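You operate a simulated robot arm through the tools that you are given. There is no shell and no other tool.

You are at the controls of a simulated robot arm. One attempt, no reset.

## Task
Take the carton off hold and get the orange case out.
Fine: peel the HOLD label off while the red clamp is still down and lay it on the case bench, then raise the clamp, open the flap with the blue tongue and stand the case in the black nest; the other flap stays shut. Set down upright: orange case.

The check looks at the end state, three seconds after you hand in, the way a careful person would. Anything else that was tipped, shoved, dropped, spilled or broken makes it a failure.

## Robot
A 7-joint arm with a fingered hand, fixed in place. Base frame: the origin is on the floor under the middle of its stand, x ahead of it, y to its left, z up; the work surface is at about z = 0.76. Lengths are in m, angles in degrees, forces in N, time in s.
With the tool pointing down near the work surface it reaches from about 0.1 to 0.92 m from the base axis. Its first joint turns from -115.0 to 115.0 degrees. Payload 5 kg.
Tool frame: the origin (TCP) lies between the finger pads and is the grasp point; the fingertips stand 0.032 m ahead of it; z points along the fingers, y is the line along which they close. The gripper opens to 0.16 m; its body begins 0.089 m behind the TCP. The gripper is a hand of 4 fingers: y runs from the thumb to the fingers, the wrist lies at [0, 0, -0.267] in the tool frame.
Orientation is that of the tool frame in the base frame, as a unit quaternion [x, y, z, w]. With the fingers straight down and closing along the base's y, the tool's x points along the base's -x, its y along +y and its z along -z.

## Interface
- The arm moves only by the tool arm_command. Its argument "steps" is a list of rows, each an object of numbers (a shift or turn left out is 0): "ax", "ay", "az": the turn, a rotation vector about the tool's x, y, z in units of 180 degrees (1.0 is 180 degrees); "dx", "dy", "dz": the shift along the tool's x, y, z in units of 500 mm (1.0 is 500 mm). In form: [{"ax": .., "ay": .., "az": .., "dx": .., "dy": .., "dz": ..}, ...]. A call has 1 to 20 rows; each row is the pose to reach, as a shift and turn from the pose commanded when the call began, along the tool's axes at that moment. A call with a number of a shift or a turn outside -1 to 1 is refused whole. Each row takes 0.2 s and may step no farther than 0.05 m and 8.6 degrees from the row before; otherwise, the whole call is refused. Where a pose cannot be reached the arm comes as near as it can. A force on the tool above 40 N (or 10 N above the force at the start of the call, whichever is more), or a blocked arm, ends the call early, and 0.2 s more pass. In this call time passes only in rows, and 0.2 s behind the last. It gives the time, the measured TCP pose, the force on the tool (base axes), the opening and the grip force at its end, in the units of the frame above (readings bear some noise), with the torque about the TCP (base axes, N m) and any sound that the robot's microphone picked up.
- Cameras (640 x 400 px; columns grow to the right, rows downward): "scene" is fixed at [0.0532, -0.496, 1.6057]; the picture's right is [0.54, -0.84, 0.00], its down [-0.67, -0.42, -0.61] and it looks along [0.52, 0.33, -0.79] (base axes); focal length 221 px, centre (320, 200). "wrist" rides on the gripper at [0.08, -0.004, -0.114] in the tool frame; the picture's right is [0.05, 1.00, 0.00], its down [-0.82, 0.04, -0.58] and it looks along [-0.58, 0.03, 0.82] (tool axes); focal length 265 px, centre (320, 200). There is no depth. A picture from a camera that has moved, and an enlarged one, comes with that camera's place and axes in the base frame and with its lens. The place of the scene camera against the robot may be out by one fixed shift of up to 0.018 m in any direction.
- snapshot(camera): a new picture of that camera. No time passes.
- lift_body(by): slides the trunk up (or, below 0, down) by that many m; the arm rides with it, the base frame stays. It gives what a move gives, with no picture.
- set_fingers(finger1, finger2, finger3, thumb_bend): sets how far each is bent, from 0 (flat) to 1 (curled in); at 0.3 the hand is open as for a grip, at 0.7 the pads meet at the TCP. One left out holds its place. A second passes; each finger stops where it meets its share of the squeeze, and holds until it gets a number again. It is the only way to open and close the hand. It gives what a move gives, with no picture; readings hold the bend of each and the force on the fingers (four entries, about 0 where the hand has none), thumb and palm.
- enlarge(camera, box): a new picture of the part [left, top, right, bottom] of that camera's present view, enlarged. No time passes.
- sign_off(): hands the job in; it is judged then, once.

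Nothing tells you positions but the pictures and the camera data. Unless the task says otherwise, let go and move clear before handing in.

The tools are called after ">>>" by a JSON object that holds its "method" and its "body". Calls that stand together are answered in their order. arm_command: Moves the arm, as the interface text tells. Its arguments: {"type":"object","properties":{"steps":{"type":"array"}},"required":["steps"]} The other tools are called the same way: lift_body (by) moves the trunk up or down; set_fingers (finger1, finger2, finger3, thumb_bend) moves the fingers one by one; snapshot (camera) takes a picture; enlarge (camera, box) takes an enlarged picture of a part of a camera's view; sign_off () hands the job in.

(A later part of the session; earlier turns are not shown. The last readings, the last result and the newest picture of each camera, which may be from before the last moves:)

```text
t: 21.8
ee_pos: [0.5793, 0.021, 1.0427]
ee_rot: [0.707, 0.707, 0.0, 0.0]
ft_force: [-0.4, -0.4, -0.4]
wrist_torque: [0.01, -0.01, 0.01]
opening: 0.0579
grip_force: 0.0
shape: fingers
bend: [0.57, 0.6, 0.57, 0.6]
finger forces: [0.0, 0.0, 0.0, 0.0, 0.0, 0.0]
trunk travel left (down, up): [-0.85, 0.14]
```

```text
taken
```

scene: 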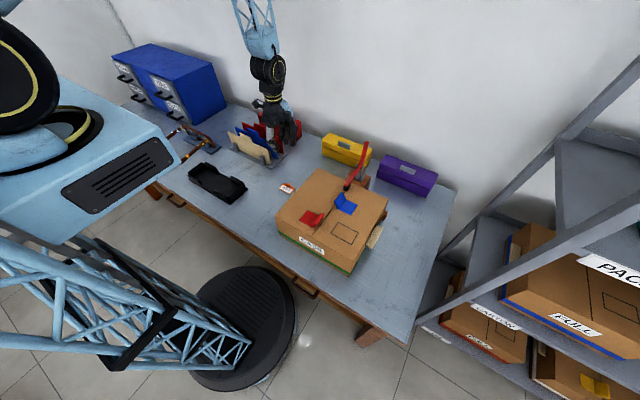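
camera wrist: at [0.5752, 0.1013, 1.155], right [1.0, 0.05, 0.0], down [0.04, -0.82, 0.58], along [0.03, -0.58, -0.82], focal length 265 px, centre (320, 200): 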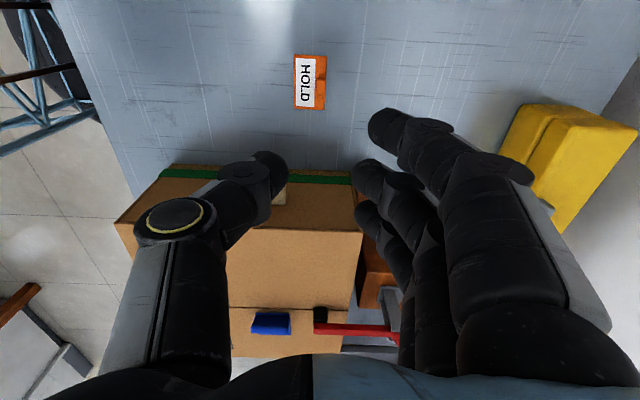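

The HOLD label lies flat on the bench. Now I'll look at the clamp from the side to understand how it lifts.

>>> {"method": "arm_command", "body": {"steps": [{"dx": -0.04, "dy": 0.027, "dz": -0.013}, {"dx": -0.08, "dy": 0.053, "dz": -0.027}, {"dx": -0.12, "dy": 0.08, "dz": -0.04}, {"dx": -0.16, "dy": 0.107, "dz": -0.053}, {"dx": -0.2, "dy": 0.133, "dz": -0.067}, {"dx": -0.24, "dy": 0.16, "dz": -0.08}]}}

>>> {"method": "set_fingers", "body": {"finger1": 0.3, "finger2": 0.3, "finger3": 0.3, "thumb_bend": 0.3}}

>>> {"method": "snapshot", "body": {"camera": "wrist"}}

>>> {"method": "enlarge", "body": {"camera": "wrist", "box": [220, 180, 420, 320]}}

>>> {"method": "enlarge", "body": {"camera": "scene", "box": [320, 120, 400, 220]}}

```text
t: 23.2
ee_pos: [0.6594, -0.0992, 1.079]
ee_rot: [0.707, 0.707, 0.0, -0.001]
ft_force: [-0.2, -0.7, 1.1]
wrist_torque: [0.02, 0.02, 0.01]
opening: 0.0584
grip_force: 0.1
shape: fingers
bend: [0.57, 0.6, 0.57, 0.6]
finger forces: [0.1, 0.0, 0.1, 0.1, 0.1, 0.0]
trunk travel left (down, up): [-0.85, 0.14]
```

```text
t: 24.2
ee_pos: [0.6609, -0.1001, 1.0799]
ee_rot: [0.707, 0.707, -0.001, 0.001]
ft_force: [-0.1, 0.2, 0.0]
wrist_torque: [0.01, -0.01, 0.02]
opening: 0.1699
grip_force: 0.2
shape: fingers
bend: [0.3, 0.3, 0.3, 0.3]
finger forces: [0.1, 0.0, 0.0, 0.0, 0.0, 0.0]
trunk travel left (down, up): [-0.85, 0.14]
```

```text
taken
camera wrist: at [0.6563, -0.0182, 1.1933], right [1.0, 0.05, 0.0], down [0.04, -0.82, 0.58], along [0.03, -0.58, -0.82], focal length 265 px, centre (320, 200)
```

wrist: 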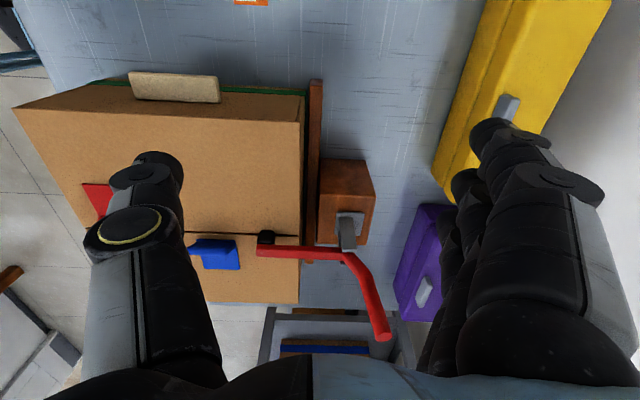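

```text
2.86 times, centred on (320, 250) of wrist
camera zoom: at [0.6563, -0.0182, 1.1933], right [1.0, 0.05, 0.0], down [0.04, -0.82, 0.58], along [0.03, -0.58, -0.82], focal length 758 px, centre (320, 57)
```

zoom: 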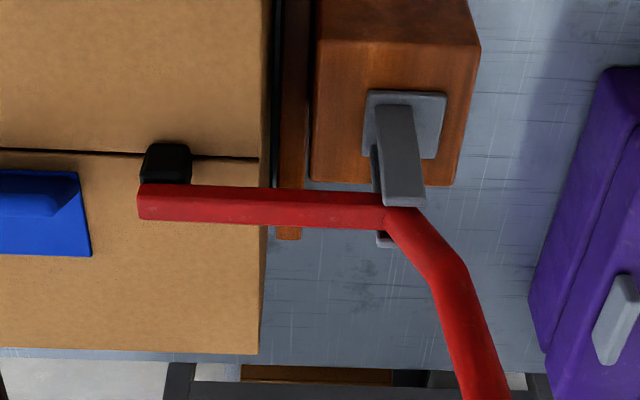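

```text
4.00 times, centred on (360, 170) of scene
camera zoom: at [0.0532, -0.496, 1.6057], right [0.54, -0.84, 0.0], down [-0.67, -0.42, -0.61], along [0.52, 0.33, -0.79], focal length 883 px, centre (160, 320)
```

zoom: 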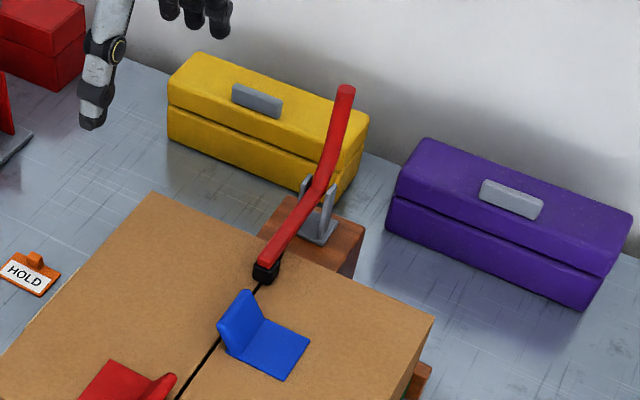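

The bar runs horizontally at z≈0.945 from the pad (x≈0.58) to the pivot (x≈0.70). The handle then rises to about (0.731, −0.281, 1.055). I'll turn the hand back to closing along y and position above the handle so I can pinch it and swing it rearward.

>>> {"method": "arm_command", "body": {"steps": [{"dz": -0.08}, {"dz": -0.16}, {"az": -0.045, "dx": -0.033, "dy": 0.013, "dz": -0.16}, {"az": -0.091, "dx": -0.066, "dy": 0.025, "dz": -0.16}, {"az": -0.136, "dx": -0.099, "dy": 0.038, "dz": -0.16}, {"az": -0.182, "dx": -0.132, "dy": 0.051, "dz": -0.16}, {"az": -0.227, "dx": -0.165, "dy": 0.064, "dz": -0.16}, {"az": -0.273, "dx": -0.197, "dy": 0.076, "dz": -0.16}, {"az": -0.318, "dx": -0.23, "dy": 0.089, "dz": -0.16}, {"az": -0.364, "dx": -0.263, "dy": 0.102, "dz": -0.16}, {"az": -0.409, "dx": -0.296, "dy": 0.115, "dz": -0.16}, {"az": -0.455, "dx": -0.329, "dy": 0.127, "dz": -0.16}, {"az": -0.5, "dx": -0.362, "dy": 0.14, "dz": -0.16}]}}

>>> {"method": "snapshot", "body": {"camera": "wrist"}}

>>> {"method": "snapshot", "body": {"camera": "scene"}}

```text
t: 27.0
ee_pos: [0.7301, -0.2812, 1.1594]
ee_rot: [-0.002, 1.0, -0.001, 0.0]
ft_force: [0.9, 0.3, -0.6]
wrist_torque: [0.07, 0.06, 0.04]
opening: 0.1702
grip_force: 0.1
shape: fingers
bend: [0.3, 0.3, 0.3, 0.3]
finger forces: [0.0, 0.1, 0.1, 0.0, 0.0, 0.0]
trunk travel left (down, up): [-0.85, 0.14]
```

```text
taken
camera wrist: at [0.6498, -0.2862, 1.2728], right [-0.05, 1.0, 0.0], down [0.82, 0.04, 0.58], along [0.58, 0.03, -0.82], focal length 265 px, centre (320, 200)
```

wrist: 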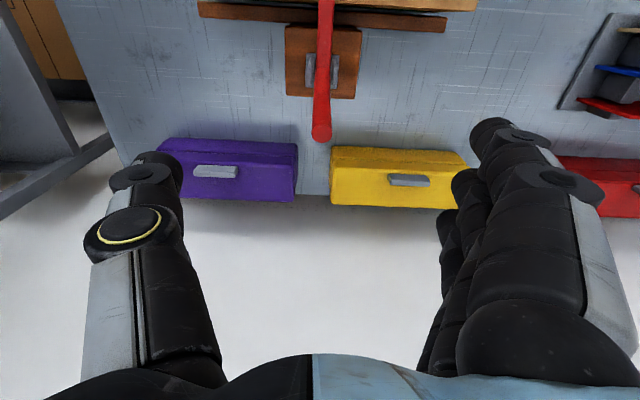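

```text
taken
```

scene: 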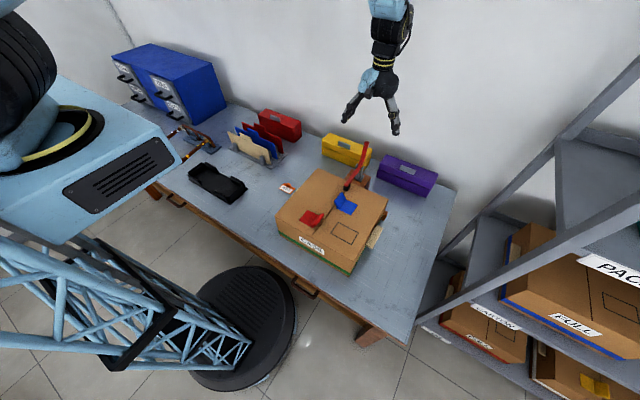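

The handle end is right between the open fingers. Lowering so its upper part is at the grasp point.

>>> {"method": "arm_command", "body": {"steps": [{"dz": 0.06}, {"dz": 0.12}, {"dz": 0.18}, {"dz": 0.22}, {"dz": 0.244}]}}

>>> {"method": "snapshot", "body": {"camera": "wrist"}}

>>> {"method": "enlarge", "body": {"camera": "scene", "box": [320, 100, 420, 220]}}

```text
t: 28.2
ee_pos: [0.7311, -0.2816, 1.0379]
ee_rot: [0.0, 1.0, 0.001, -0.001]
ft_force: [0.4, -0.1, -0.5]
wrist_torque: [0.01, 0.03, -0.04]
opening: 0.17
grip_force: 0.1
shape: fingers
bend: [0.3, 0.3, 0.3, 0.3]
finger forces: [0.0, 0.0, 0.1, 0.1, 0.0, 0.0]
trunk travel left (down, up): [-0.85, 0.14]
```

```text
taken
camera wrist: at [0.6505, -0.2849, 1.1512], right [-0.05, 1.0, 0.0], down [0.82, 0.04, 0.58], along [0.58, 0.03, -0.82], focal length 265 px, centre (320, 200)
```

wrist: 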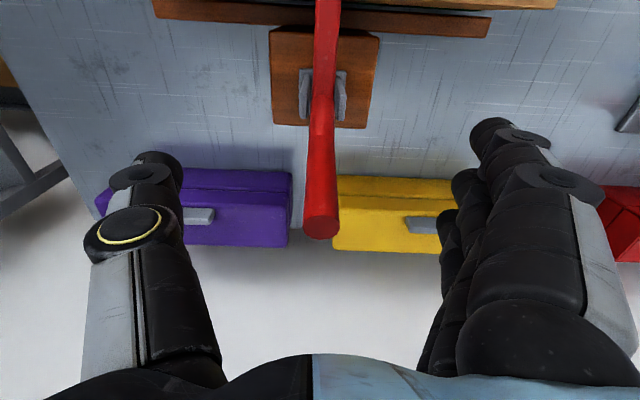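

```text
3.33 times, centred on (370, 160) of scene
camera zoom: at [0.0532, -0.496, 1.6057], right [0.54, -0.84, 0.0], down [-0.67, -0.42, -0.61], along [0.52, 0.33, -0.79], focal length 736 px, centre (153, 333)
```

zoom: 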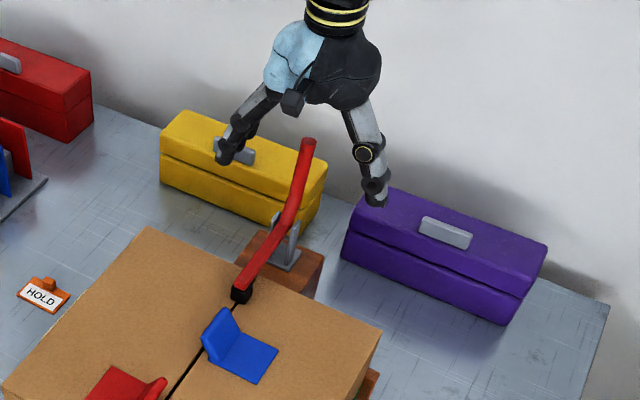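

The handle is centered at the grasp point. Closing on it.

>>> {"method": "set_fingers", "body": {"finger1": 0.72, "finger2": 0.72, "finger3": 0.72, "thumb_bend": 0.72}}

>>> {"method": "snapshot", "body": {"camera": "wrist"}}

```text
t: 29.2
ee_pos: [0.7305, -0.2817, 1.0391]
ee_rot: [0.0, 1.0, 0.0, 0.0]
ft_force: [0.1, -1.6, -7.2]
wrist_torque: [-0.05, 0.02, -0.03]
opening: 0.024
grip_force: 7.1
shape: fingers
bend: [0.72, 0.68, 0.72, 0.68]
finger forces: [0.0, 6.4, 0.0, 0.0, 8.6, 0.0]
trunk travel left (down, up): [-0.85, 0.14]
```

```text
taken
camera wrist: at [0.6504, -0.2851, 1.1512], right [-0.05, 1.0, 0.0], down [0.82, 0.04, 0.58], along [0.58, 0.03, -0.82], focal length 265 px, centre (320, 200)
```

wrist: 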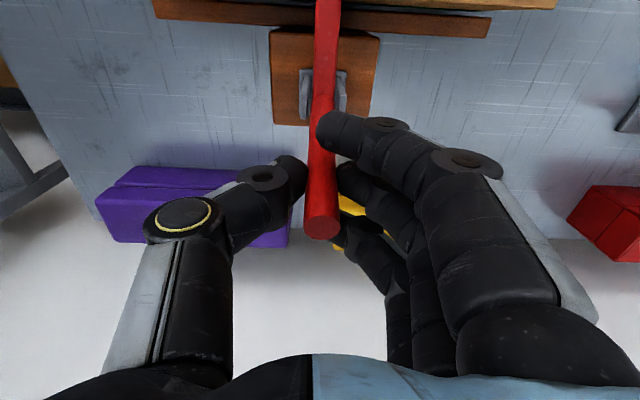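

Finger 2 and the thumb hold the handle. I'll back off the outer fingers so the rod can pivot, then swing the handle rearward along its arc.

>>> {"method": "set_fingers", "body": {"finger1": 0.5, "finger3": 0.5}}

>>> {"method": "arm_command", "body": {"steps": [{"dx": -0.0118, "dz": 0.0041}, {"dx": -0.0236, "dz": 0.0082}, {"dx": -0.036, "dz": 0.014}, {"dx": -0.048, "dz": 0.02}, {"dx": -0.0592, "dz": 0.0276}, {"dx": -0.0704, "dz": 0.0352}, {"dx": -0.0793, "dz": 0.043}, {"dx": -0.0882, "dz": 0.0508}]}}

>>> {"method": "snapshot", "body": {"camera": "wrist"}}

>>> {"method": "enlarge", "body": {"camera": "scene", "box": [320, 100, 420, 220]}}

```text
t: 30.2
ee_pos: [0.7302, -0.2815, 1.0381]
ee_rot: [0.0, 1.0, 0.001, 0.0]
ft_force: [0.1, -1.3, -7.1]
wrist_torque: [0.01, -0.02, 0.02]
opening: 0.0597
grip_force: 7.9
shape: fingers
bend: [0.5, 0.68, 0.5, 0.68]
finger forces: [0.0, 6.1, 0.0, 0.0, 8.4, 0.1]
trunk travel left (down, up): [-0.85, 0.14]
```

```text
t: 32.0
ee_pos: [0.7739, -0.2807, 1.0128]
ee_rot: [0.0, 1.0, 0.001, 0.0]
ft_force: [0.3, -0.1, 0.0]
wrist_torque: [-0.05, 0.04, 0.01]
opening: 0.0535
grip_force: 0.0
shape: fingers
bend: [0.5, 0.71, 0.5, 0.71]
finger forces: [0.0, 0.1, 0.0, 0.1, 0.0, 0.0]
trunk travel left (down, up): [-0.85, 0.14]
```

```text
taken
camera wrist: at [0.6943, -0.285, 1.1259], right [-0.05, 1.0, 0.0], down [0.82, 0.04, 0.58], along [0.58, 0.03, -0.82], focal length 265 px, centre (320, 200)
```

wrist: 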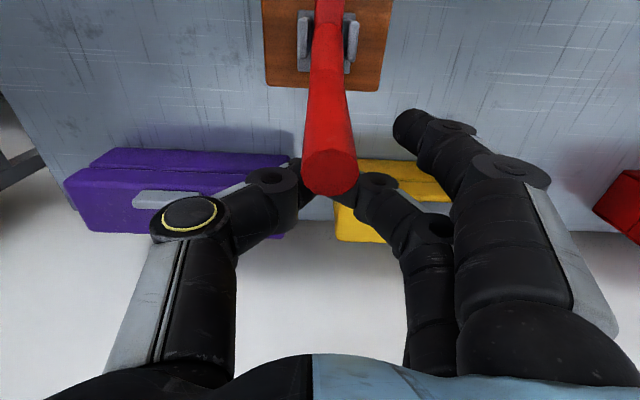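

```text
3.33 times, centred on (370, 160) of scene
camera zoom: at [0.0532, -0.496, 1.6057], right [0.54, -0.84, 0.0], down [-0.67, -0.42, -0.61], along [0.52, 0.33, -0.79], focal length 736 px, centre (153, 333)
```

zoom: 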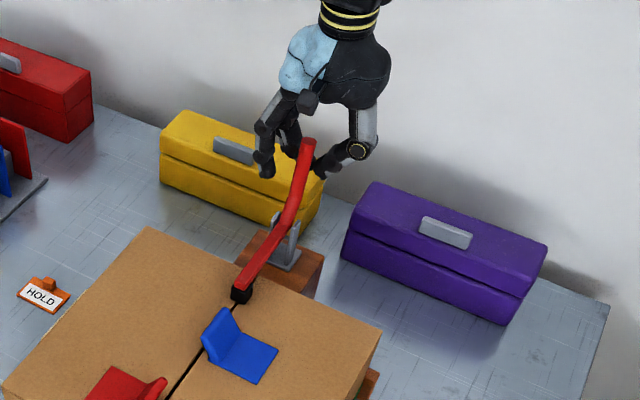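

The handle slipped through the pinch, so the clamp has not moved and needs a firm push instead. I'll lift out, go to the robot side of the handle, and push it with extended fingers, keeping the camera and palm out of the bar's swing.

>>> {"method": "arm_command", "body": {"steps": [{"dz": -0.07}, {"dz": -0.14}, {"dz": -0.21}, {"dz": -0.274}]}}

>>> {"method": "set_fingers", "body": {"finger1": 0.3, "finger2": 0.3, "finger3": 0.3, "thumb_bend": 0.3}}

>>> {"method": "arm_command", "body": {"steps": [{"dx": 0.057, "dy": -0.045}, {"dx": 0.114, "dy": -0.09}, {"dx": 0.171, "dy": -0.135}, {"dx": 0.228, "dy": -0.18}]}}

>>> {"method": "snapshot", "body": {"camera": "wrist"}}

>>> {"method": "enlarge", "body": {"camera": "scene", "box": [320, 80, 420, 200]}}

```text
t: 33.0
ee_pos: [0.7731, -0.2811, 1.1505]
ee_rot: [0.0, 1.0, 0.0, 0.0]
ft_force: [0.0, 0.5, 0.3]
wrist_torque: [-0.02, 0.0, 0.01]
opening: 0.0536
grip_force: 0.1
shape: fingers
bend: [0.5, 0.71, 0.5, 0.71]
finger forces: [0.1, 0.1, 0.0, 0.1, 0.0, 0.1]
trunk travel left (down, up): [-0.85, 0.14]
```

```text
t: 34.0
ee_pos: [0.7746, -0.2812, 1.1496]
ee_rot: [0.0, 1.0, 0.0, -0.001]
ft_force: [-0.6, -0.5, 0.3]
wrist_torque: [-0.03, -0.05, -0.01]
opening: 0.1701
grip_force: 0.2
shape: fingers
bend: [0.3, 0.3, 0.3, 0.3]
finger forces: [0.1, 0.0, 0.0, 0.1, 0.0, 0.0]
trunk travel left (down, up): [-0.85, 0.14]
```

```text
t: 35.0
ee_pos: [0.6598, -0.3716, 1.1497]
ee_rot: [0.001, 1.0, 0.0, 0.001]
ft_force: [-0.5, 0.1, 0.4]
wrist_torque: [0.02, -0.04, -0.03]
opening: 0.1702
grip_force: 0.1
shape: fingers
bend: [0.3, 0.3, 0.3, 0.3]
finger forces: [0.0, 0.0, 0.0, 0.0, 0.0, 0.0]
trunk travel left (down, up): [-0.85, 0.14]
```

```text
taken
camera wrist: at [0.579, -0.3755, 1.2631], right [-0.05, 1.0, 0.0], down [0.81, 0.04, 0.58], along [0.58, 0.03, -0.82], focal length 265 px, centre (320, 200)
```

wrist: 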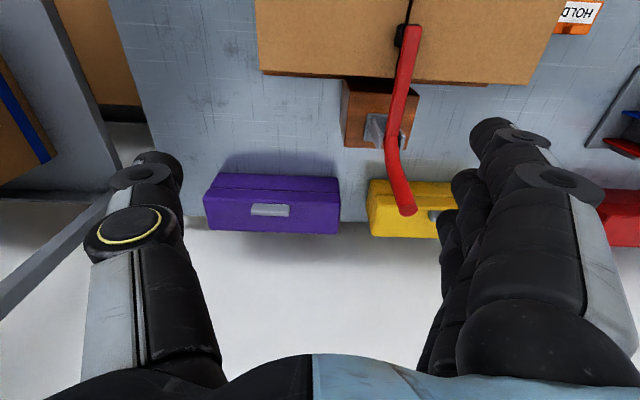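

```text
3.33 times, centred on (370, 140) of scene
camera zoom: at [0.0532, -0.496, 1.6057], right [0.54, -0.84, 0.0], down [-0.67, -0.42, -0.61], along [0.52, 0.33, -0.79], focal length 736 px, centre (153, 400)
```

zoom: 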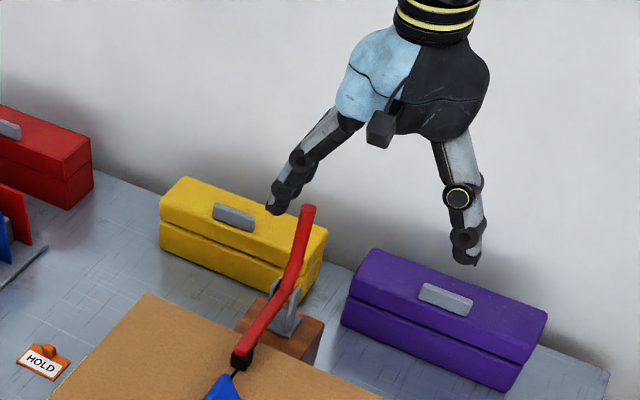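

>>> {"method": "arm_command", "body": {"steps": [{"dx": 0.005, "dy": -0.008, "dz": 0.05}, {"dx": 0.01, "dy": -0.015, "dz": 0.1}, {"dx": 0.01, "dy": -0.015, "dz": 0.15}]}}

>>> {"method": "snapshot", "body": {"camera": "wrist"}}

>>> {"method": "enlarge", "body": {"camera": "scene", "box": [320, 100, 400, 200]}}

```text
t: 35.8
ee_pos: [0.6562, -0.3782, 1.0749]
ee_rot: [0.0, 1.0, 0.0, -0.001]
ft_force: [-0.3, 0.3, -0.1]
wrist_torque: [0.02, 0.04, 0.0]
opening: 0.1701
grip_force: 0.1
shape: fingers
bend: [0.3, 0.3, 0.3, 0.3]
finger forces: [0.0, 0.0, 0.0, 0.0, 0.0, 0.0]
trunk travel left (down, up): [-0.85, 0.14]
```

```text
taken
camera wrist: at [0.5761, -0.3824, 1.1873], right [-0.05, 1.0, 0.0], down [0.82, 0.04, 0.58], along [0.58, 0.03, -0.82], focal length 265 px, centre (320, 200)
```

wrist: 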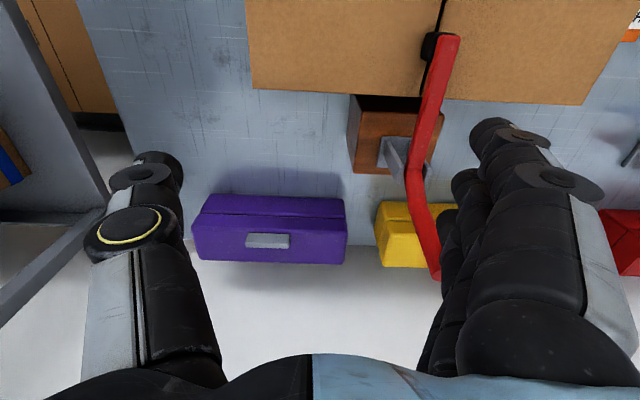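

```text
4.00 times, centred on (360, 150) of scene
camera zoom: at [0.0532, -0.496, 1.6057], right [0.54, -0.84, 0.0], down [-0.67, -0.42, -0.61], along [0.52, 0.33, -0.79], focal length 883 px, centre (160, 400)
```

zoom: 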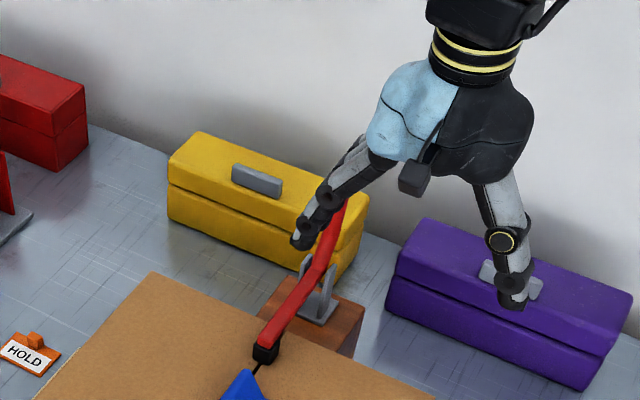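

>>> {"method": "arm_command", "body": {"steps": [{"dx": -0.034}, {"dx": -0.068}, {"dx": -0.092, "dz": 0.004}, {"dx": -0.116, "dz": 0.01}, {"dx": -0.13, "dz": 0.016}, {"dx": -0.143, "dz": 0.0228}]}}

>>> {"method": "snapshot", "body": {"camera": "wrist"}}

>>> {"method": "enlarge", "body": {"camera": "scene", "box": [320, 100, 400, 200]}}

```text
t: 37.2
ee_pos: [0.7267, -0.3782, 1.062]
ee_rot: [0.0, 1.0, -0.001, 0.0]
ft_force: [-3.1, -1.2, 1.5]
wrist_torque: [0.07, 0.04, 0.21]
opening: 0.1703
grip_force: 1.1
shape: fingers
bend: [0.3, 0.3, 0.3, 0.3]
finger forces: [0.1, 0.0, 2.7, 0.0, 0.0, 0.0]
trunk travel left (down, up): [-0.85, 0.14]
```

```text
taken
camera wrist: at [0.6465, -0.3821, 1.1767], right [-0.05, 1.0, 0.0], down [0.82, 0.04, 0.58], along [0.58, 0.03, -0.82], focal length 265 px, centre (320, 200)
```

wrist: 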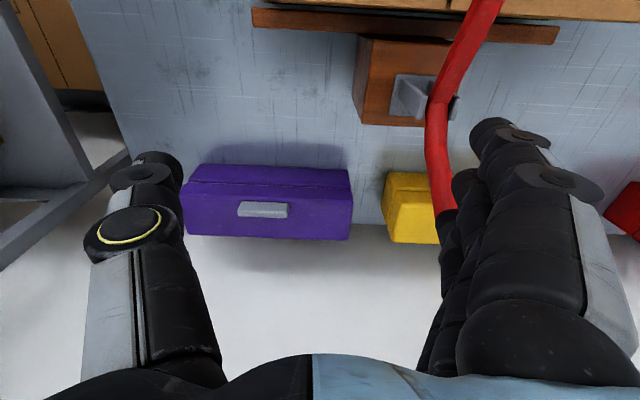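

```text
4.00 times, centred on (360, 150) of scene
camera zoom: at [0.0532, -0.496, 1.6057], right [0.54, -0.84, 0.0], down [-0.67, -0.42, -0.61], along [0.52, 0.33, -0.79], focal length 883 px, centre (160, 400)
```

zoom: 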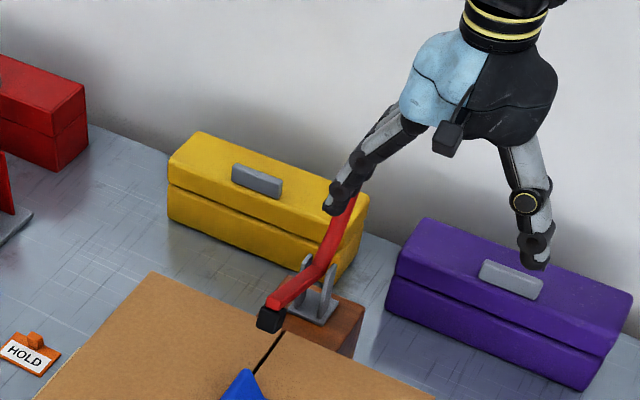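

The bar is lifting with only about 3 N. I'll continue along the arc.

>>> {"method": "arm_command", "body": {"steps": [{"dx": -0.0121, "dz": 0.0085}, {"dx": -0.0242, "dz": 0.017}, {"dx": -0.0347, "dz": 0.0275}, {"dx": -0.0452, "dz": 0.038}, {"dx": -0.0537, "dz": 0.05}, {"dx": -0.0622, "dz": 0.0622}, {"dx": -0.0685, "dz": 0.0756}, {"dx": -0.0748, "dz": 0.089}]}}

>>> {"method": "snapshot", "body": {"camera": "wrist"}}

>>> {"method": "enlarge", "body": {"camera": "scene", "box": [320, 100, 400, 200]}}

```text
t: 39.0
ee_pos: [0.7645, -0.3775, 1.0184]
ee_rot: [0.0, 1.0, 0.0, 0.0]
ft_force: [0.2, 0.2, 0.1]
wrist_torque: [-0.04, -0.03, -0.01]
opening: 0.1701
grip_force: 0.0
shape: fingers
bend: [0.3, 0.3, 0.3, 0.3]
finger forces: [0.1, 0.0, 0.0, 0.1, 0.1, 0.1]
trunk travel left (down, up): [-0.85, 0.14]
```

```text
taken
camera wrist: at [0.6843, -0.382, 1.1318], right [-0.05, 1.0, 0.0], down [0.82, 0.04, 0.58], along [0.58, 0.03, -0.82], focal length 265 px, centre (320, 200)
```

wrist: 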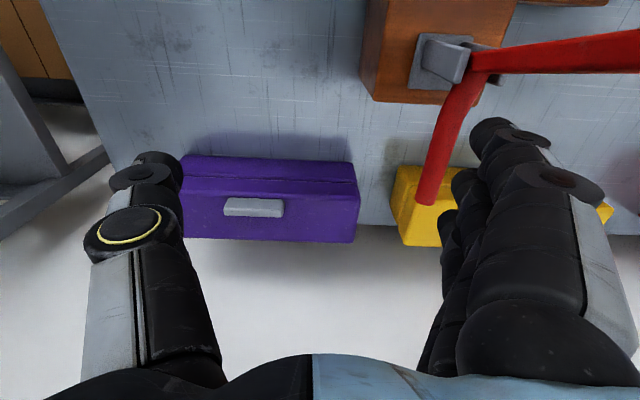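

```text
4.00 times, centred on (360, 150) of scene
camera zoom: at [0.0532, -0.496, 1.6057], right [0.54, -0.84, 0.0], down [-0.67, -0.42, -0.61], along [0.52, 0.33, -0.79], focal length 883 px, centre (160, 400)
```

zoom: 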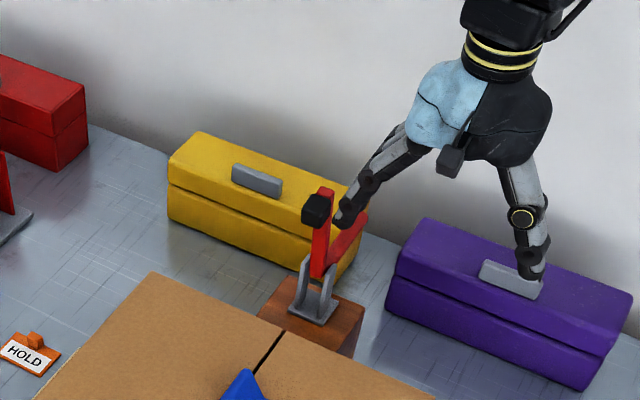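

The clamp snapped open and stands vertical on its own with no load on the fingers. I'll retreat straight up and then check the carton from above.

>>> {"method": "arm_command", "body": {"steps": [{"dx": -0.004, "dz": -0.05}, {"dx": -0.004, "dz": -0.12}, {"dx": -0.004, "dz": -0.2}, {"dx": -0.004, "dz": -0.28}, {"dx": -0.004, "dz": -0.36}]}}

>>> {"method": "snapshot", "body": {"camera": "wrist"}}

>>> {"method": "enlarge", "body": {"camera": "scene", "box": [320, 100, 400, 200]}}

```text
t: 40.2
ee_pos: [0.7653, -0.3787, 1.2]
ee_rot: [0.001, 1.0, -0.001, 0.0]
ft_force: [-0.3, 0.1, -0.9]
wrist_torque: [-0.01, -0.04, 0.0]
opening: 0.1703
grip_force: 0.0
shape: fingers
bend: [0.3, 0.3, 0.3, 0.3]
finger forces: [0.0, 0.1, 0.0, 0.0, 0.0, 0.0]
trunk travel left (down, up): [-0.85, 0.14]
```

```text
taken
camera wrist: at [0.6849, -0.382, 1.313], right [-0.05, 1.0, 0.0], down [0.82, 0.04, 0.58], along [0.58, 0.03, -0.82], focal length 265 px, centre (320, 200)
```

wrist: 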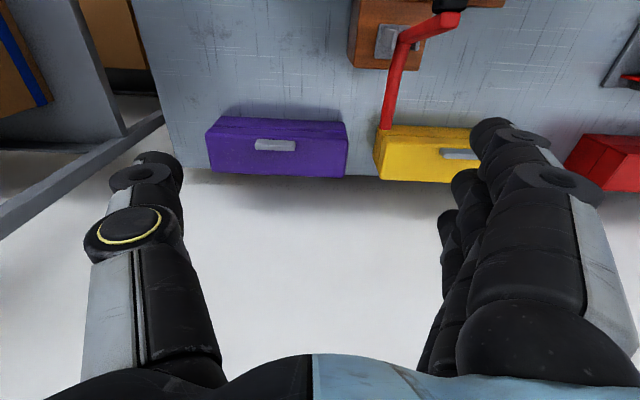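

```text
4.00 times, centred on (360, 150) of scene
camera zoom: at [0.0532, -0.496, 1.6057], right [0.54, -0.84, 0.0], down [-0.67, -0.42, -0.61], along [0.52, 0.33, -0.79], focal length 883 px, centre (160, 400)
```

zoom: 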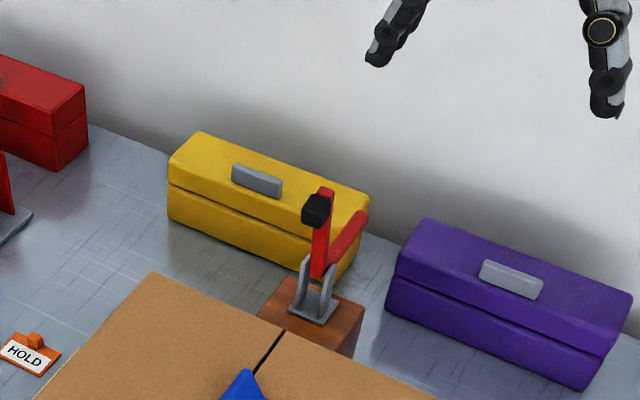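

The clamp is up and stays up. Next is the blue tongue: I'll move over the carton and get a close look at it.

>>> {"method": "arm_command", "body": {"steps": [{"dx": 0.07, "dy": 0.022}, {"dx": 0.15, "dy": 0.047}, {"dx": 0.23, "dy": 0.072}, {"dx": 0.31, "dy": 0.097}, {"dx": 0.39, "dy": 0.123}, {"dx": 0.47, "dy": 0.148}, {"dx": 0.534, "dy": 0.168}, {"dx": 0.534, "dy": 0.168, "dz": 0.08}, {"dx": 0.534, "dy": 0.168, "dz": 0.16}]}}

>>> {"method": "snapshot", "body": {"camera": "wrist"}}

>>> {"method": "enlarge", "body": {"camera": "wrist", "box": [240, 80, 400, 200]}}

>>> {"method": "snapshot", "body": {"camera": "scene"}}

```text
t: 42.2
ee_pos: [0.5002, -0.2943, 1.1193]
ee_rot: [0.0, 1.0, 0.0, 0.001]
ft_force: [0.8, 0.8, -0.3]
wrist_torque: [0.01, 0.01, -0.03]
opening: 0.1703
grip_force: 0.1
shape: fingers
bend: [0.3, 0.3, 0.3, 0.3]
finger forces: [0.0, 0.1, 0.0, 0.0, 0.1, 0.0]
trunk travel left (down, up): [-0.85, 0.14]
```

```text
taken
camera wrist: at [0.4188, -0.2981, 1.2327], right [-0.05, 1.0, 0.0], down [0.82, 0.04, 0.58], along [0.58, 0.03, -0.82], focal length 265 px, centre (320, 200)
```

wrist: 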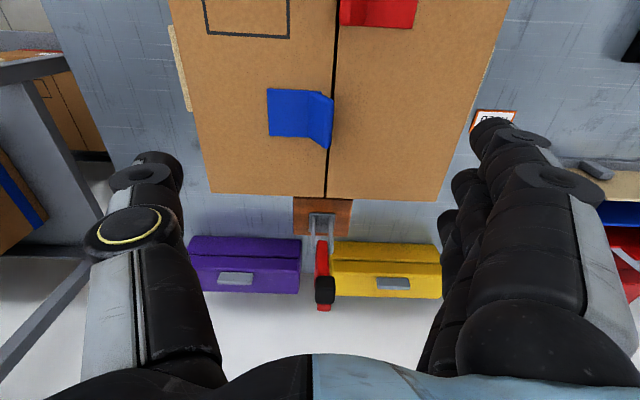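

```text
3.33 times, centred on (320, 140) of wrist
camera zoom: at [0.4188, -0.2981, 1.2327], right [-0.05, 1.0, 0.0], down [0.82, 0.04, 0.58], along [0.58, 0.03, -0.82], focal length 885 px, centre (320, 400)
```

zoom: 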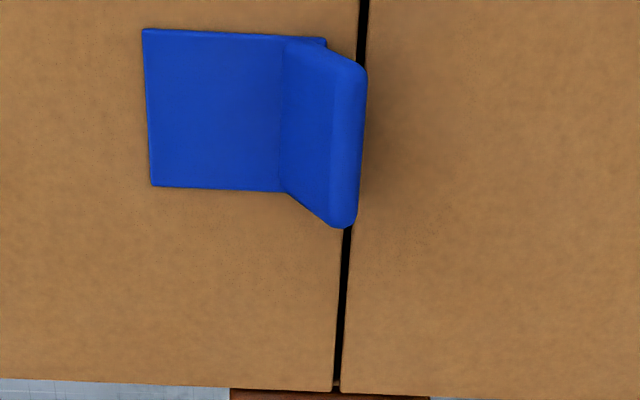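

```text
taken
```

scene: 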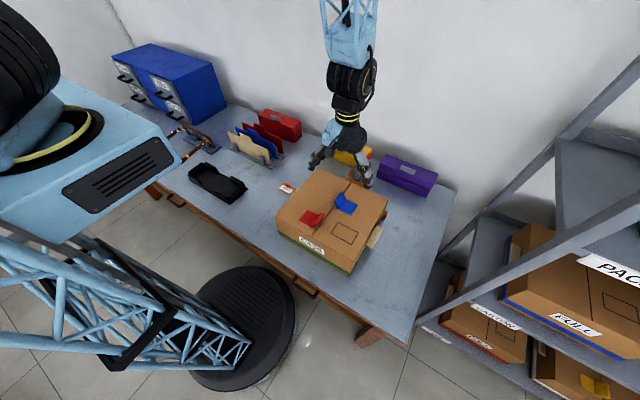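

>>> {"method": "enlarge", "body": {"camera": "scene", "box": [380, 30, 640, 400]}}

>>> {"method": "enlarge", "body": {"camera": "wrist", "box": [0, 0, 240, 400]}}

```text
1.08 times, centred on (510, 215) of scene (not enlarged: the box is as wide or as high as the picture)
camera zoom: at [0.0532, -0.496, 1.6057], right [0.54, -0.84, 0.0], down [-0.67, -0.42, -0.61], along [0.52, 0.33, -0.79], focal length 239 px, centre (115, 184)
```

zoom: 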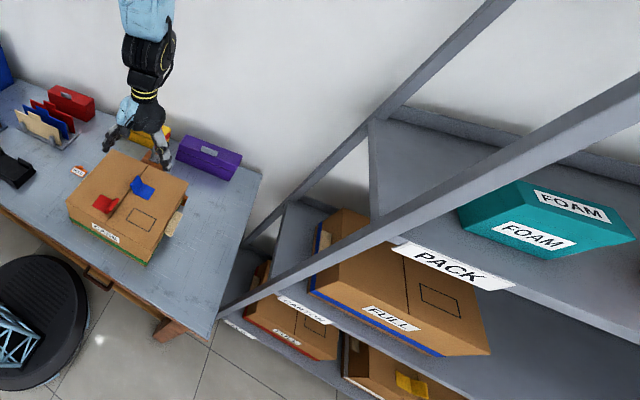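

```text
1.00 times, centred on (120, 200) of wrist (not enlarged: the box is as wide or as high as the picture)
camera zoom: at [0.4188, -0.2981, 1.2327], right [-0.05, 1.0, 0.0], down [0.82, 0.04, 0.58], along [0.58, 0.03, -0.82], focal length 265 px, centre (520, 200)
```

zoom: 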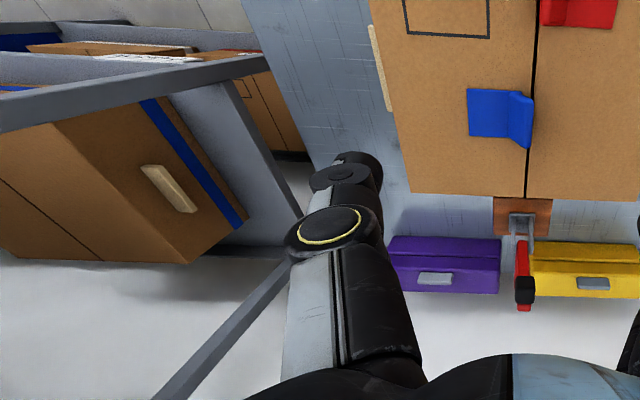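

The tongue's standing plate spans x≈0.493–0.547, rising from y≈−0.305 at the base to y≈−0.282 at z≈0.95, and the flap hinges at y≈−0.441. I'll tilt the hand slightly to match its lean and come down over it.

>>> {"method": "set_fingers", "body": {"finger1": 0.57, "finger2": 0.57, "finger3": 0.57, "thumb_bend": 0.57}}

>>> {"method": "arm_command", "body": {"steps": [{"ax": 0.014, "dx": -0.01, "dy": 0.004, "dz": 0.05}, {"ax": 0.028, "dx": -0.02, "dy": 0.008, "dz": 0.1}, {"ax": 0.042, "dx": -0.03, "dy": 0.012, "dz": 0.15}, {"ax": 0.056, "dx": -0.04, "dy": 0.016, "dz": 0.19}]}}

>>> {"method": "snapshot", "body": {"camera": "wrist"}}

>>> {"method": "enlarge", "body": {"camera": "scene", "box": [310, 160, 390, 240]}}

```text
t: 43.2
ee_pos: [0.4984, -0.2942, 1.1193]
ee_rot: [0.0, 1.0, 0.0, -0.001]
ft_force: [0.6, 0.6, -0.3]
wrist_torque: [-0.03, 0.01, -0.01]
opening: 0.069
grip_force: 0.1
shape: fingers
bend: [0.56, 0.56, 0.56, 0.56]
finger forces: [0.0, 0.0, 0.0, 0.0, 0.1, 0.1]
trunk travel left (down, up): [-0.85, 0.14]
```

```text
t: 44.2
ee_pos: [0.5192, -0.2857, 1.0232]
ee_rot: [0.0, 0.996, -0.088, 0.0]
ft_force: [-0.4, 0.4, -0.3]
wrist_torque: [-0.03, 0.0, 0.01]
opening: 0.0688
grip_force: 0.0
shape: fingers
bend: [0.56, 0.56, 0.56, 0.56]
finger forces: [0.0, 0.1, 0.0, 0.1, 0.0, 0.0]
trunk travel left (down, up): [-0.85, 0.14]
```

```text
taken
camera wrist: at [0.4393, -0.269, 1.1363], right [-0.05, 0.98, -0.18], down [0.82, 0.14, 0.56], along [0.58, -0.11, -0.81], focal length 265 px, centre (320, 200)
```

wrist: 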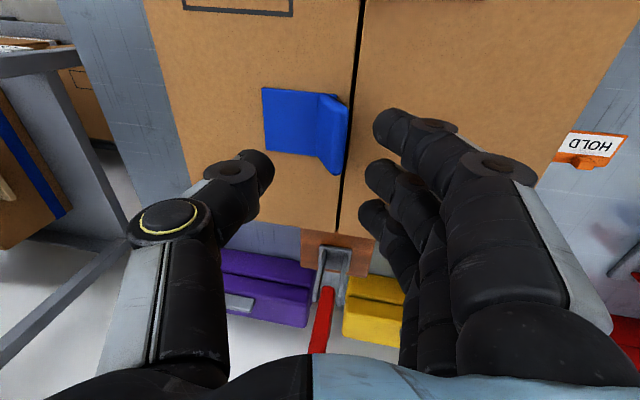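

```text
5.00 times, centred on (350, 200) of scene
camera zoom: at [0.0532, -0.496, 1.6057], right [0.54, -0.84, 0.0], down [-0.67, -0.42, -0.61], along [0.52, 0.33, -0.79], focal length 1104 px, centre (170, 200)
```

zoom: 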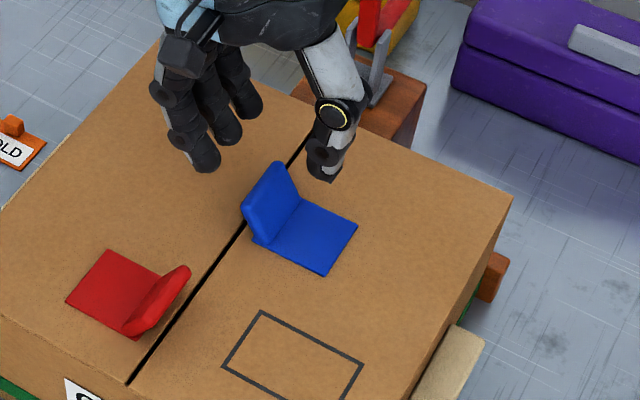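

>>> {"method": "arm_command", "body": {"steps": [{"dy": 0.0066, "dz": 0.037}, {"dy": 0.0131, "dz": 0.074}, {"dy": 0.0175, "dz": 0.099}, {"dy": 0.0197, "dz": 0.1115}]}}

>>> {"method": "snapshot", "body": {"camera": "wrist"}}

>>> {"method": "enlarge", "body": {"camera": "scene", "box": [320, 170, 380, 230]}}

```text
t: 45.2
ee_pos: [0.5195, -0.2862, 0.9672]
ee_rot: [0.001, 0.996, -0.088, 0.001]
ft_force: [0.3, -0.7, -0.1]
wrist_torque: [0.0, -0.02, 0.02]
opening: 0.0685
grip_force: 0.0
shape: fingers
bend: [0.56, 0.56, 0.56, 0.56]
finger forces: [0.0, 0.0, 0.0, 0.1, 0.0, 0.0]
trunk travel left (down, up): [-0.85, 0.14]
```

```text
taken
camera wrist: at [0.439, -0.2702, 1.0795], right [-0.05, 0.98, -0.17], down [0.82, 0.14, 0.56], along [0.58, -0.11, -0.81], focal length 265 px, centre (320, 200)
```

wrist: 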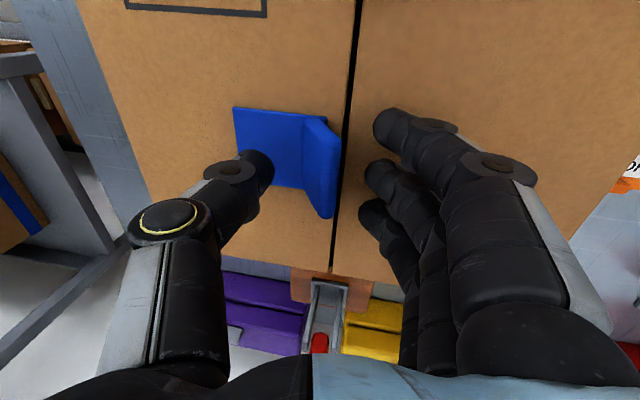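

```text
6.67 times, centred on (350, 200) of scene
camera zoom: at [0.0532, -0.496, 1.6057], right [0.54, -0.84, 0.0], down [-0.67, -0.42, -0.61], along [0.52, 0.33, -0.79], focal length 1472 px, centre (120, 200)
```

zoom: 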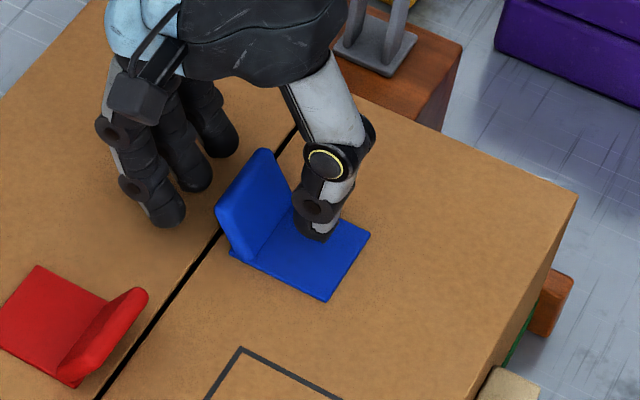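

>>> {"method": "set_fingers", "body": {"finger1": 0.75, "finger2": 0.75, "finger3": 0.75, "thumb_bend": 0.72}}

>>> {"method": "snapshot", "body": {"camera": "wrist"}}

>>> {"method": "enlarge", "body": {"camera": "scene", "box": [320, 170, 380, 230]}}

```text
t: 46.2
ee_pos: [0.5192, -0.2849, 0.9674]
ee_rot: [0.0, 0.996, -0.087, 0.001]
ft_force: [2.4, 5.0, 3.3]
wrist_torque: [-0.11, -0.01, 0.06]
opening: 0.028
grip_force: 19.6
shape: fingers
bend: [0.71, 0.71, 0.71, 0.69]
finger forces: [7.3, 7.7, 7.6, 0.1, 18.6, 0.0]
trunk travel left (down, up): [-0.85, 0.14]
```

```text
taken
camera wrist: at [0.4393, -0.2693, 1.0797], right [-0.05, 0.98, -0.17], down [0.82, 0.14, 0.56], along [0.58, -0.11, -0.81], focal length 265 px, centre (320, 200)
```

wrist: 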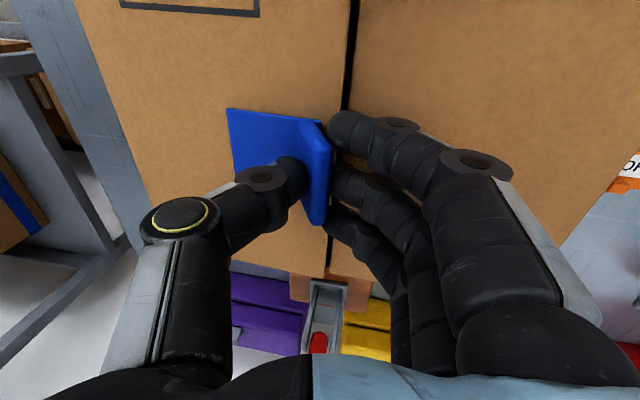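

```text
6.67 times, centred on (350, 200) of scene
camera zoom: at [0.0532, -0.496, 1.6057], right [0.54, -0.84, 0.0], down [-0.67, -0.42, -0.61], along [0.52, 0.33, -0.79], focal length 1472 px, centre (120, 200)
```

zoom: 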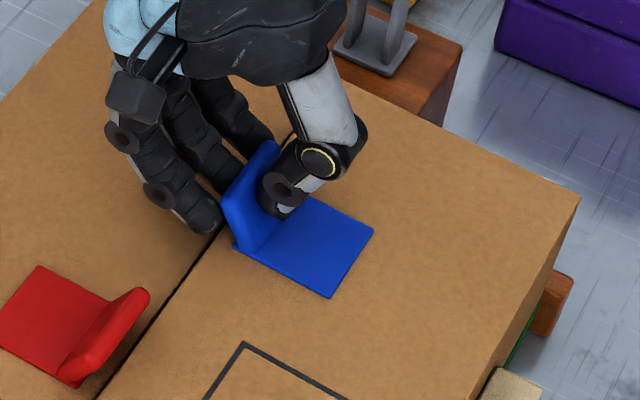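

All fingers and the thumb grip the tongue firmly. I'll lift it along the flap's arc in small steps, rotating the hand with it.

>>> {"method": "arm_command", "body": {"steps": [{"ax": -0.0083, "dy": -0.006, "dz": -0.0125}, {"ax": -0.0167, "dy": -0.0131, "dz": -0.0247}, {"ax": -0.025, "dy": -0.0206, "dz": -0.0366}, {"ax": -0.0333, "dy": -0.0284, "dz": -0.0482}, {"ax": -0.0417, "dy": -0.037, "dz": -0.0595}, {"ax": -0.05, "dy": -0.0458, "dz": -0.0705}, {"ax": -0.0583, "dy": -0.0553, "dz": -0.081}, {"ax": -0.0667, "dy": -0.0651, "dz": -0.0913}]}}

>>> {"method": "snapshot", "body": {"camera": "wrist"}}

>>> {"method": "enlarge", "body": {"camera": "scene", "box": [280, 150, 400, 280]}}

```text
t: 48.0
ee_pos: [0.5183, -0.3095, 1.0178]
ee_rot: [0.001, 1.0, 0.017, 0.0]
ft_force: [0.1, 1.6, 2.6]
wrist_torque: [-0.11, -0.02, 0.03]
opening: 0.0276
grip_force: 17.8
shape: fingers
bend: [0.73, 0.73, 0.73, 0.69]
finger forces: [6.1, 6.4, 6.3, 0.0, 17.2, 0.1]
trunk travel left (down, up): [-0.85, 0.14]
```

```text
taken
camera wrist: at [0.4388, -0.3182, 1.1314], right [-0.05, 1.0, 0.03], down [0.82, 0.02, 0.58], along [0.58, 0.06, -0.81], focal length 265 px, centre (320, 200)
```

wrist: 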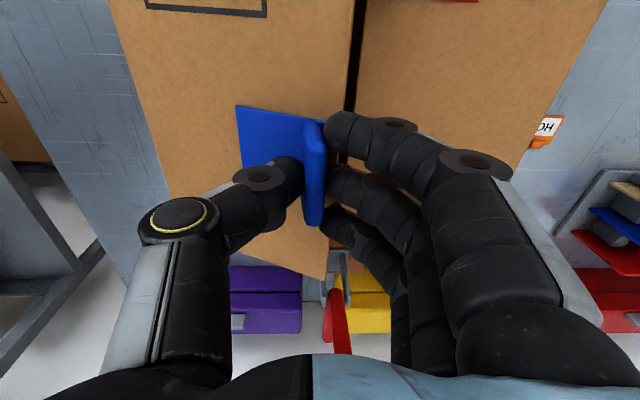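

```text
3.08 times, centred on (340, 215) of scene
camera zoom: at [0.0532, -0.496, 1.6057], right [0.54, -0.84, 0.0], down [-0.67, -0.42, -0.61], along [0.52, 0.33, -0.79], focal length 679 px, centre (258, 154)
```

zoom: 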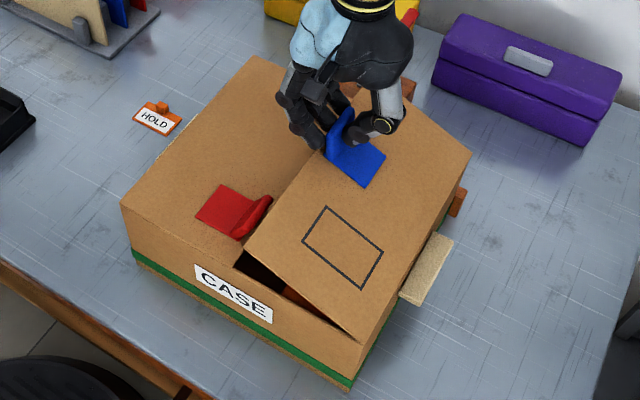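

The flap opens smoothly with low force. Continuing the arc.

>>> {"method": "arm_command", "body": {"steps": [{"ax": -0.0167, "dy": -0.0166, "dz": -0.023}, {"ax": -0.0333, "dy": -0.0353, "dz": -0.0445}, {"ax": -0.05, "dy": -0.0556, "dz": -0.0646}, {"ax": -0.0667, "dy": -0.0774, "dz": -0.0828}, {"ax": -0.0833, "dy": -0.101, "dz": -0.099}, {"ax": -0.1, "dy": -0.1259, "dz": -0.1135}, {"ax": -0.1167, "dy": -0.1519, "dz": -0.1258}, {"ax": -0.1333, "dy": -0.1792, "dz": -0.1355}]}}

>>> {"method": "snapshot", "body": {"camera": "wrist"}}

>>> {"method": "enlarge", "body": {"camera": "scene", "box": [280, 130, 400, 280]}}

```text
t: 49.8
ee_pos: [0.5186, -0.4033, 1.0828]
ee_rot: [0.0, 0.974, 0.224, 0.001]
ft_force: [-2.1, 1.6, 7.5]
wrist_torque: [0.09, 0.02, 0.02]
opening: 0.0275
grip_force: 15.9
shape: fingers
bend: [0.74, 0.74, 0.74, 0.69]
finger forces: [6.7, 6.5, 6.3, 0.1, 12.9, 0.1]
trunk travel left (down, up): [-0.85, 0.14]
```

```text
taken
camera wrist: at [0.4385, -0.4559, 1.1828], right [-0.05, 0.9, 0.44], down [0.81, -0.21, 0.54], along [0.58, 0.38, -0.72], focal length 265 px, centre (320, 200)
```

wrist: 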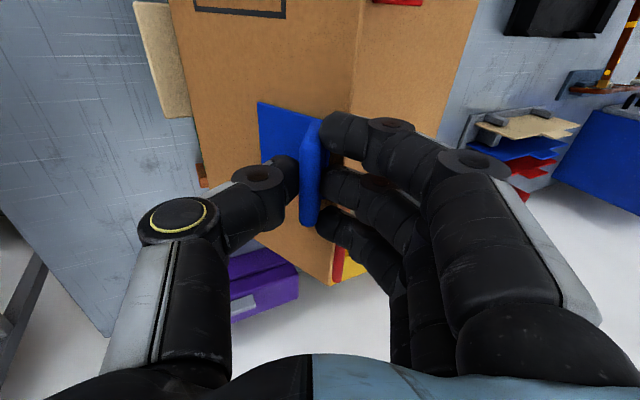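

```text
2.67 times, centred on (340, 205) of scene
camera zoom: at [0.0532, -0.496, 1.6057], right [0.54, -0.84, 0.0], down [-0.67, -0.42, -0.61], along [0.52, 0.33, -0.79], focal length 589 px, centre (267, 187)
```

zoom: 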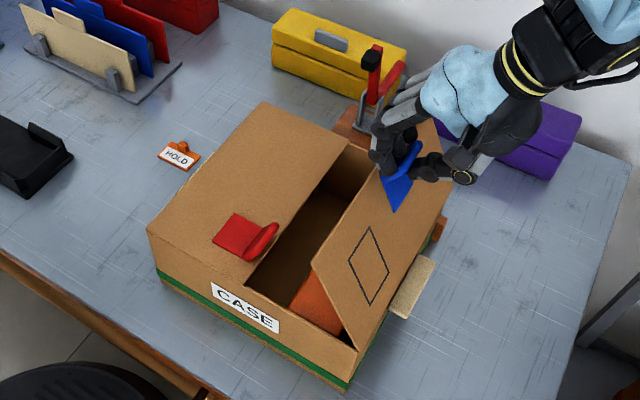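

The flap is at about 60° and I can see an orange shape inside. I'll carry the flap past vertical.

>>> {"method": "arm_command", "body": {"steps": [{"ax": -0.0167, "dy": -0.0224, "dz": -0.0183}, {"ax": -0.0333, "dy": -0.0462, "dz": -0.0348}, {"ax": -0.05, "dy": -0.0715, "dz": -0.0491}, {"ax": -0.0667, "dy": -0.098, "dz": -0.0614}, {"ax": -0.0833, "dy": -0.1254, "dz": -0.0714}, {"ax": -0.1, "dy": -0.1539, "dz": -0.0788}, {"ax": -0.1167, "dy": -0.1824, "dz": -0.084}, {"ax": -0.1333, "dy": -0.2117, "dz": -0.087}]}}

>>> {"method": "snapshot", "body": {"camera": "wrist"}}

>>> {"method": "enlarge", "body": {"camera": "scene", "box": [280, 130, 400, 280]}}

>>> {"method": "snapshot", "body": {"camera": "scene"}}

```text
t: 51.6
ee_pos: [0.5175, -0.5183, 1.0757]
ee_rot: [0.001, 0.907, 0.422, 0.001]
ft_force: [1.0, -4.7, 13.6]
wrist_torque: [0.37, 0.01, -0.01]
opening: 0.0278
grip_force: 21.6
shape: fingers
bend: [0.75, 0.74, 0.74, 0.67]
finger forces: [10.4, 8.1, 9.2, 0.1, 15.1, 0.0]
trunk travel left (down, up): [-0.85, 0.14]
```

```text
taken
camera wrist: at [0.4379, -0.6071, 1.1459], right [-0.05, 0.64, 0.76], down [0.81, -0.42, 0.4], along [0.58, 0.64, -0.5], focal length 265 px, centre (320, 200)
```

wrist: 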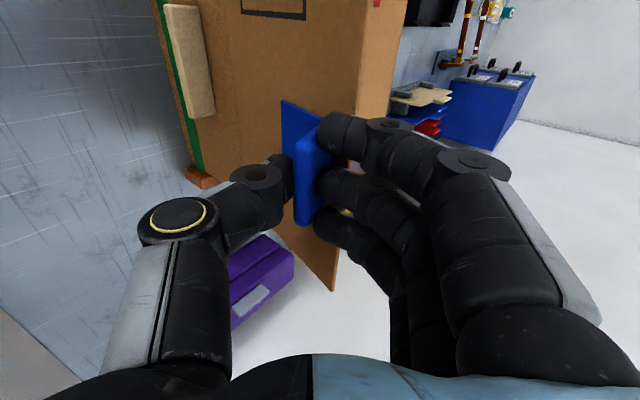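

```text
2.67 times, centred on (340, 205) of scene
camera zoom: at [0.0532, -0.496, 1.6057], right [0.54, -0.84, 0.0], down [-0.67, -0.42, -0.61], along [0.52, 0.33, -0.79], focal length 589 px, centre (267, 187)
```

zoom: 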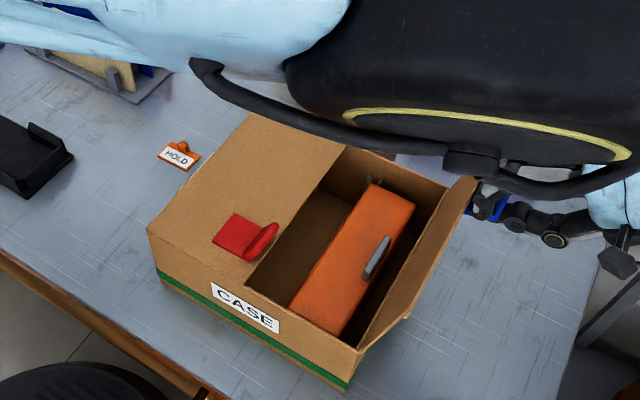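

```text
taken
```

scene: 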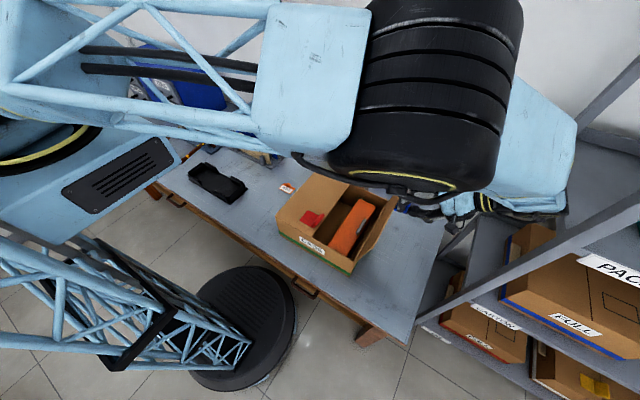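

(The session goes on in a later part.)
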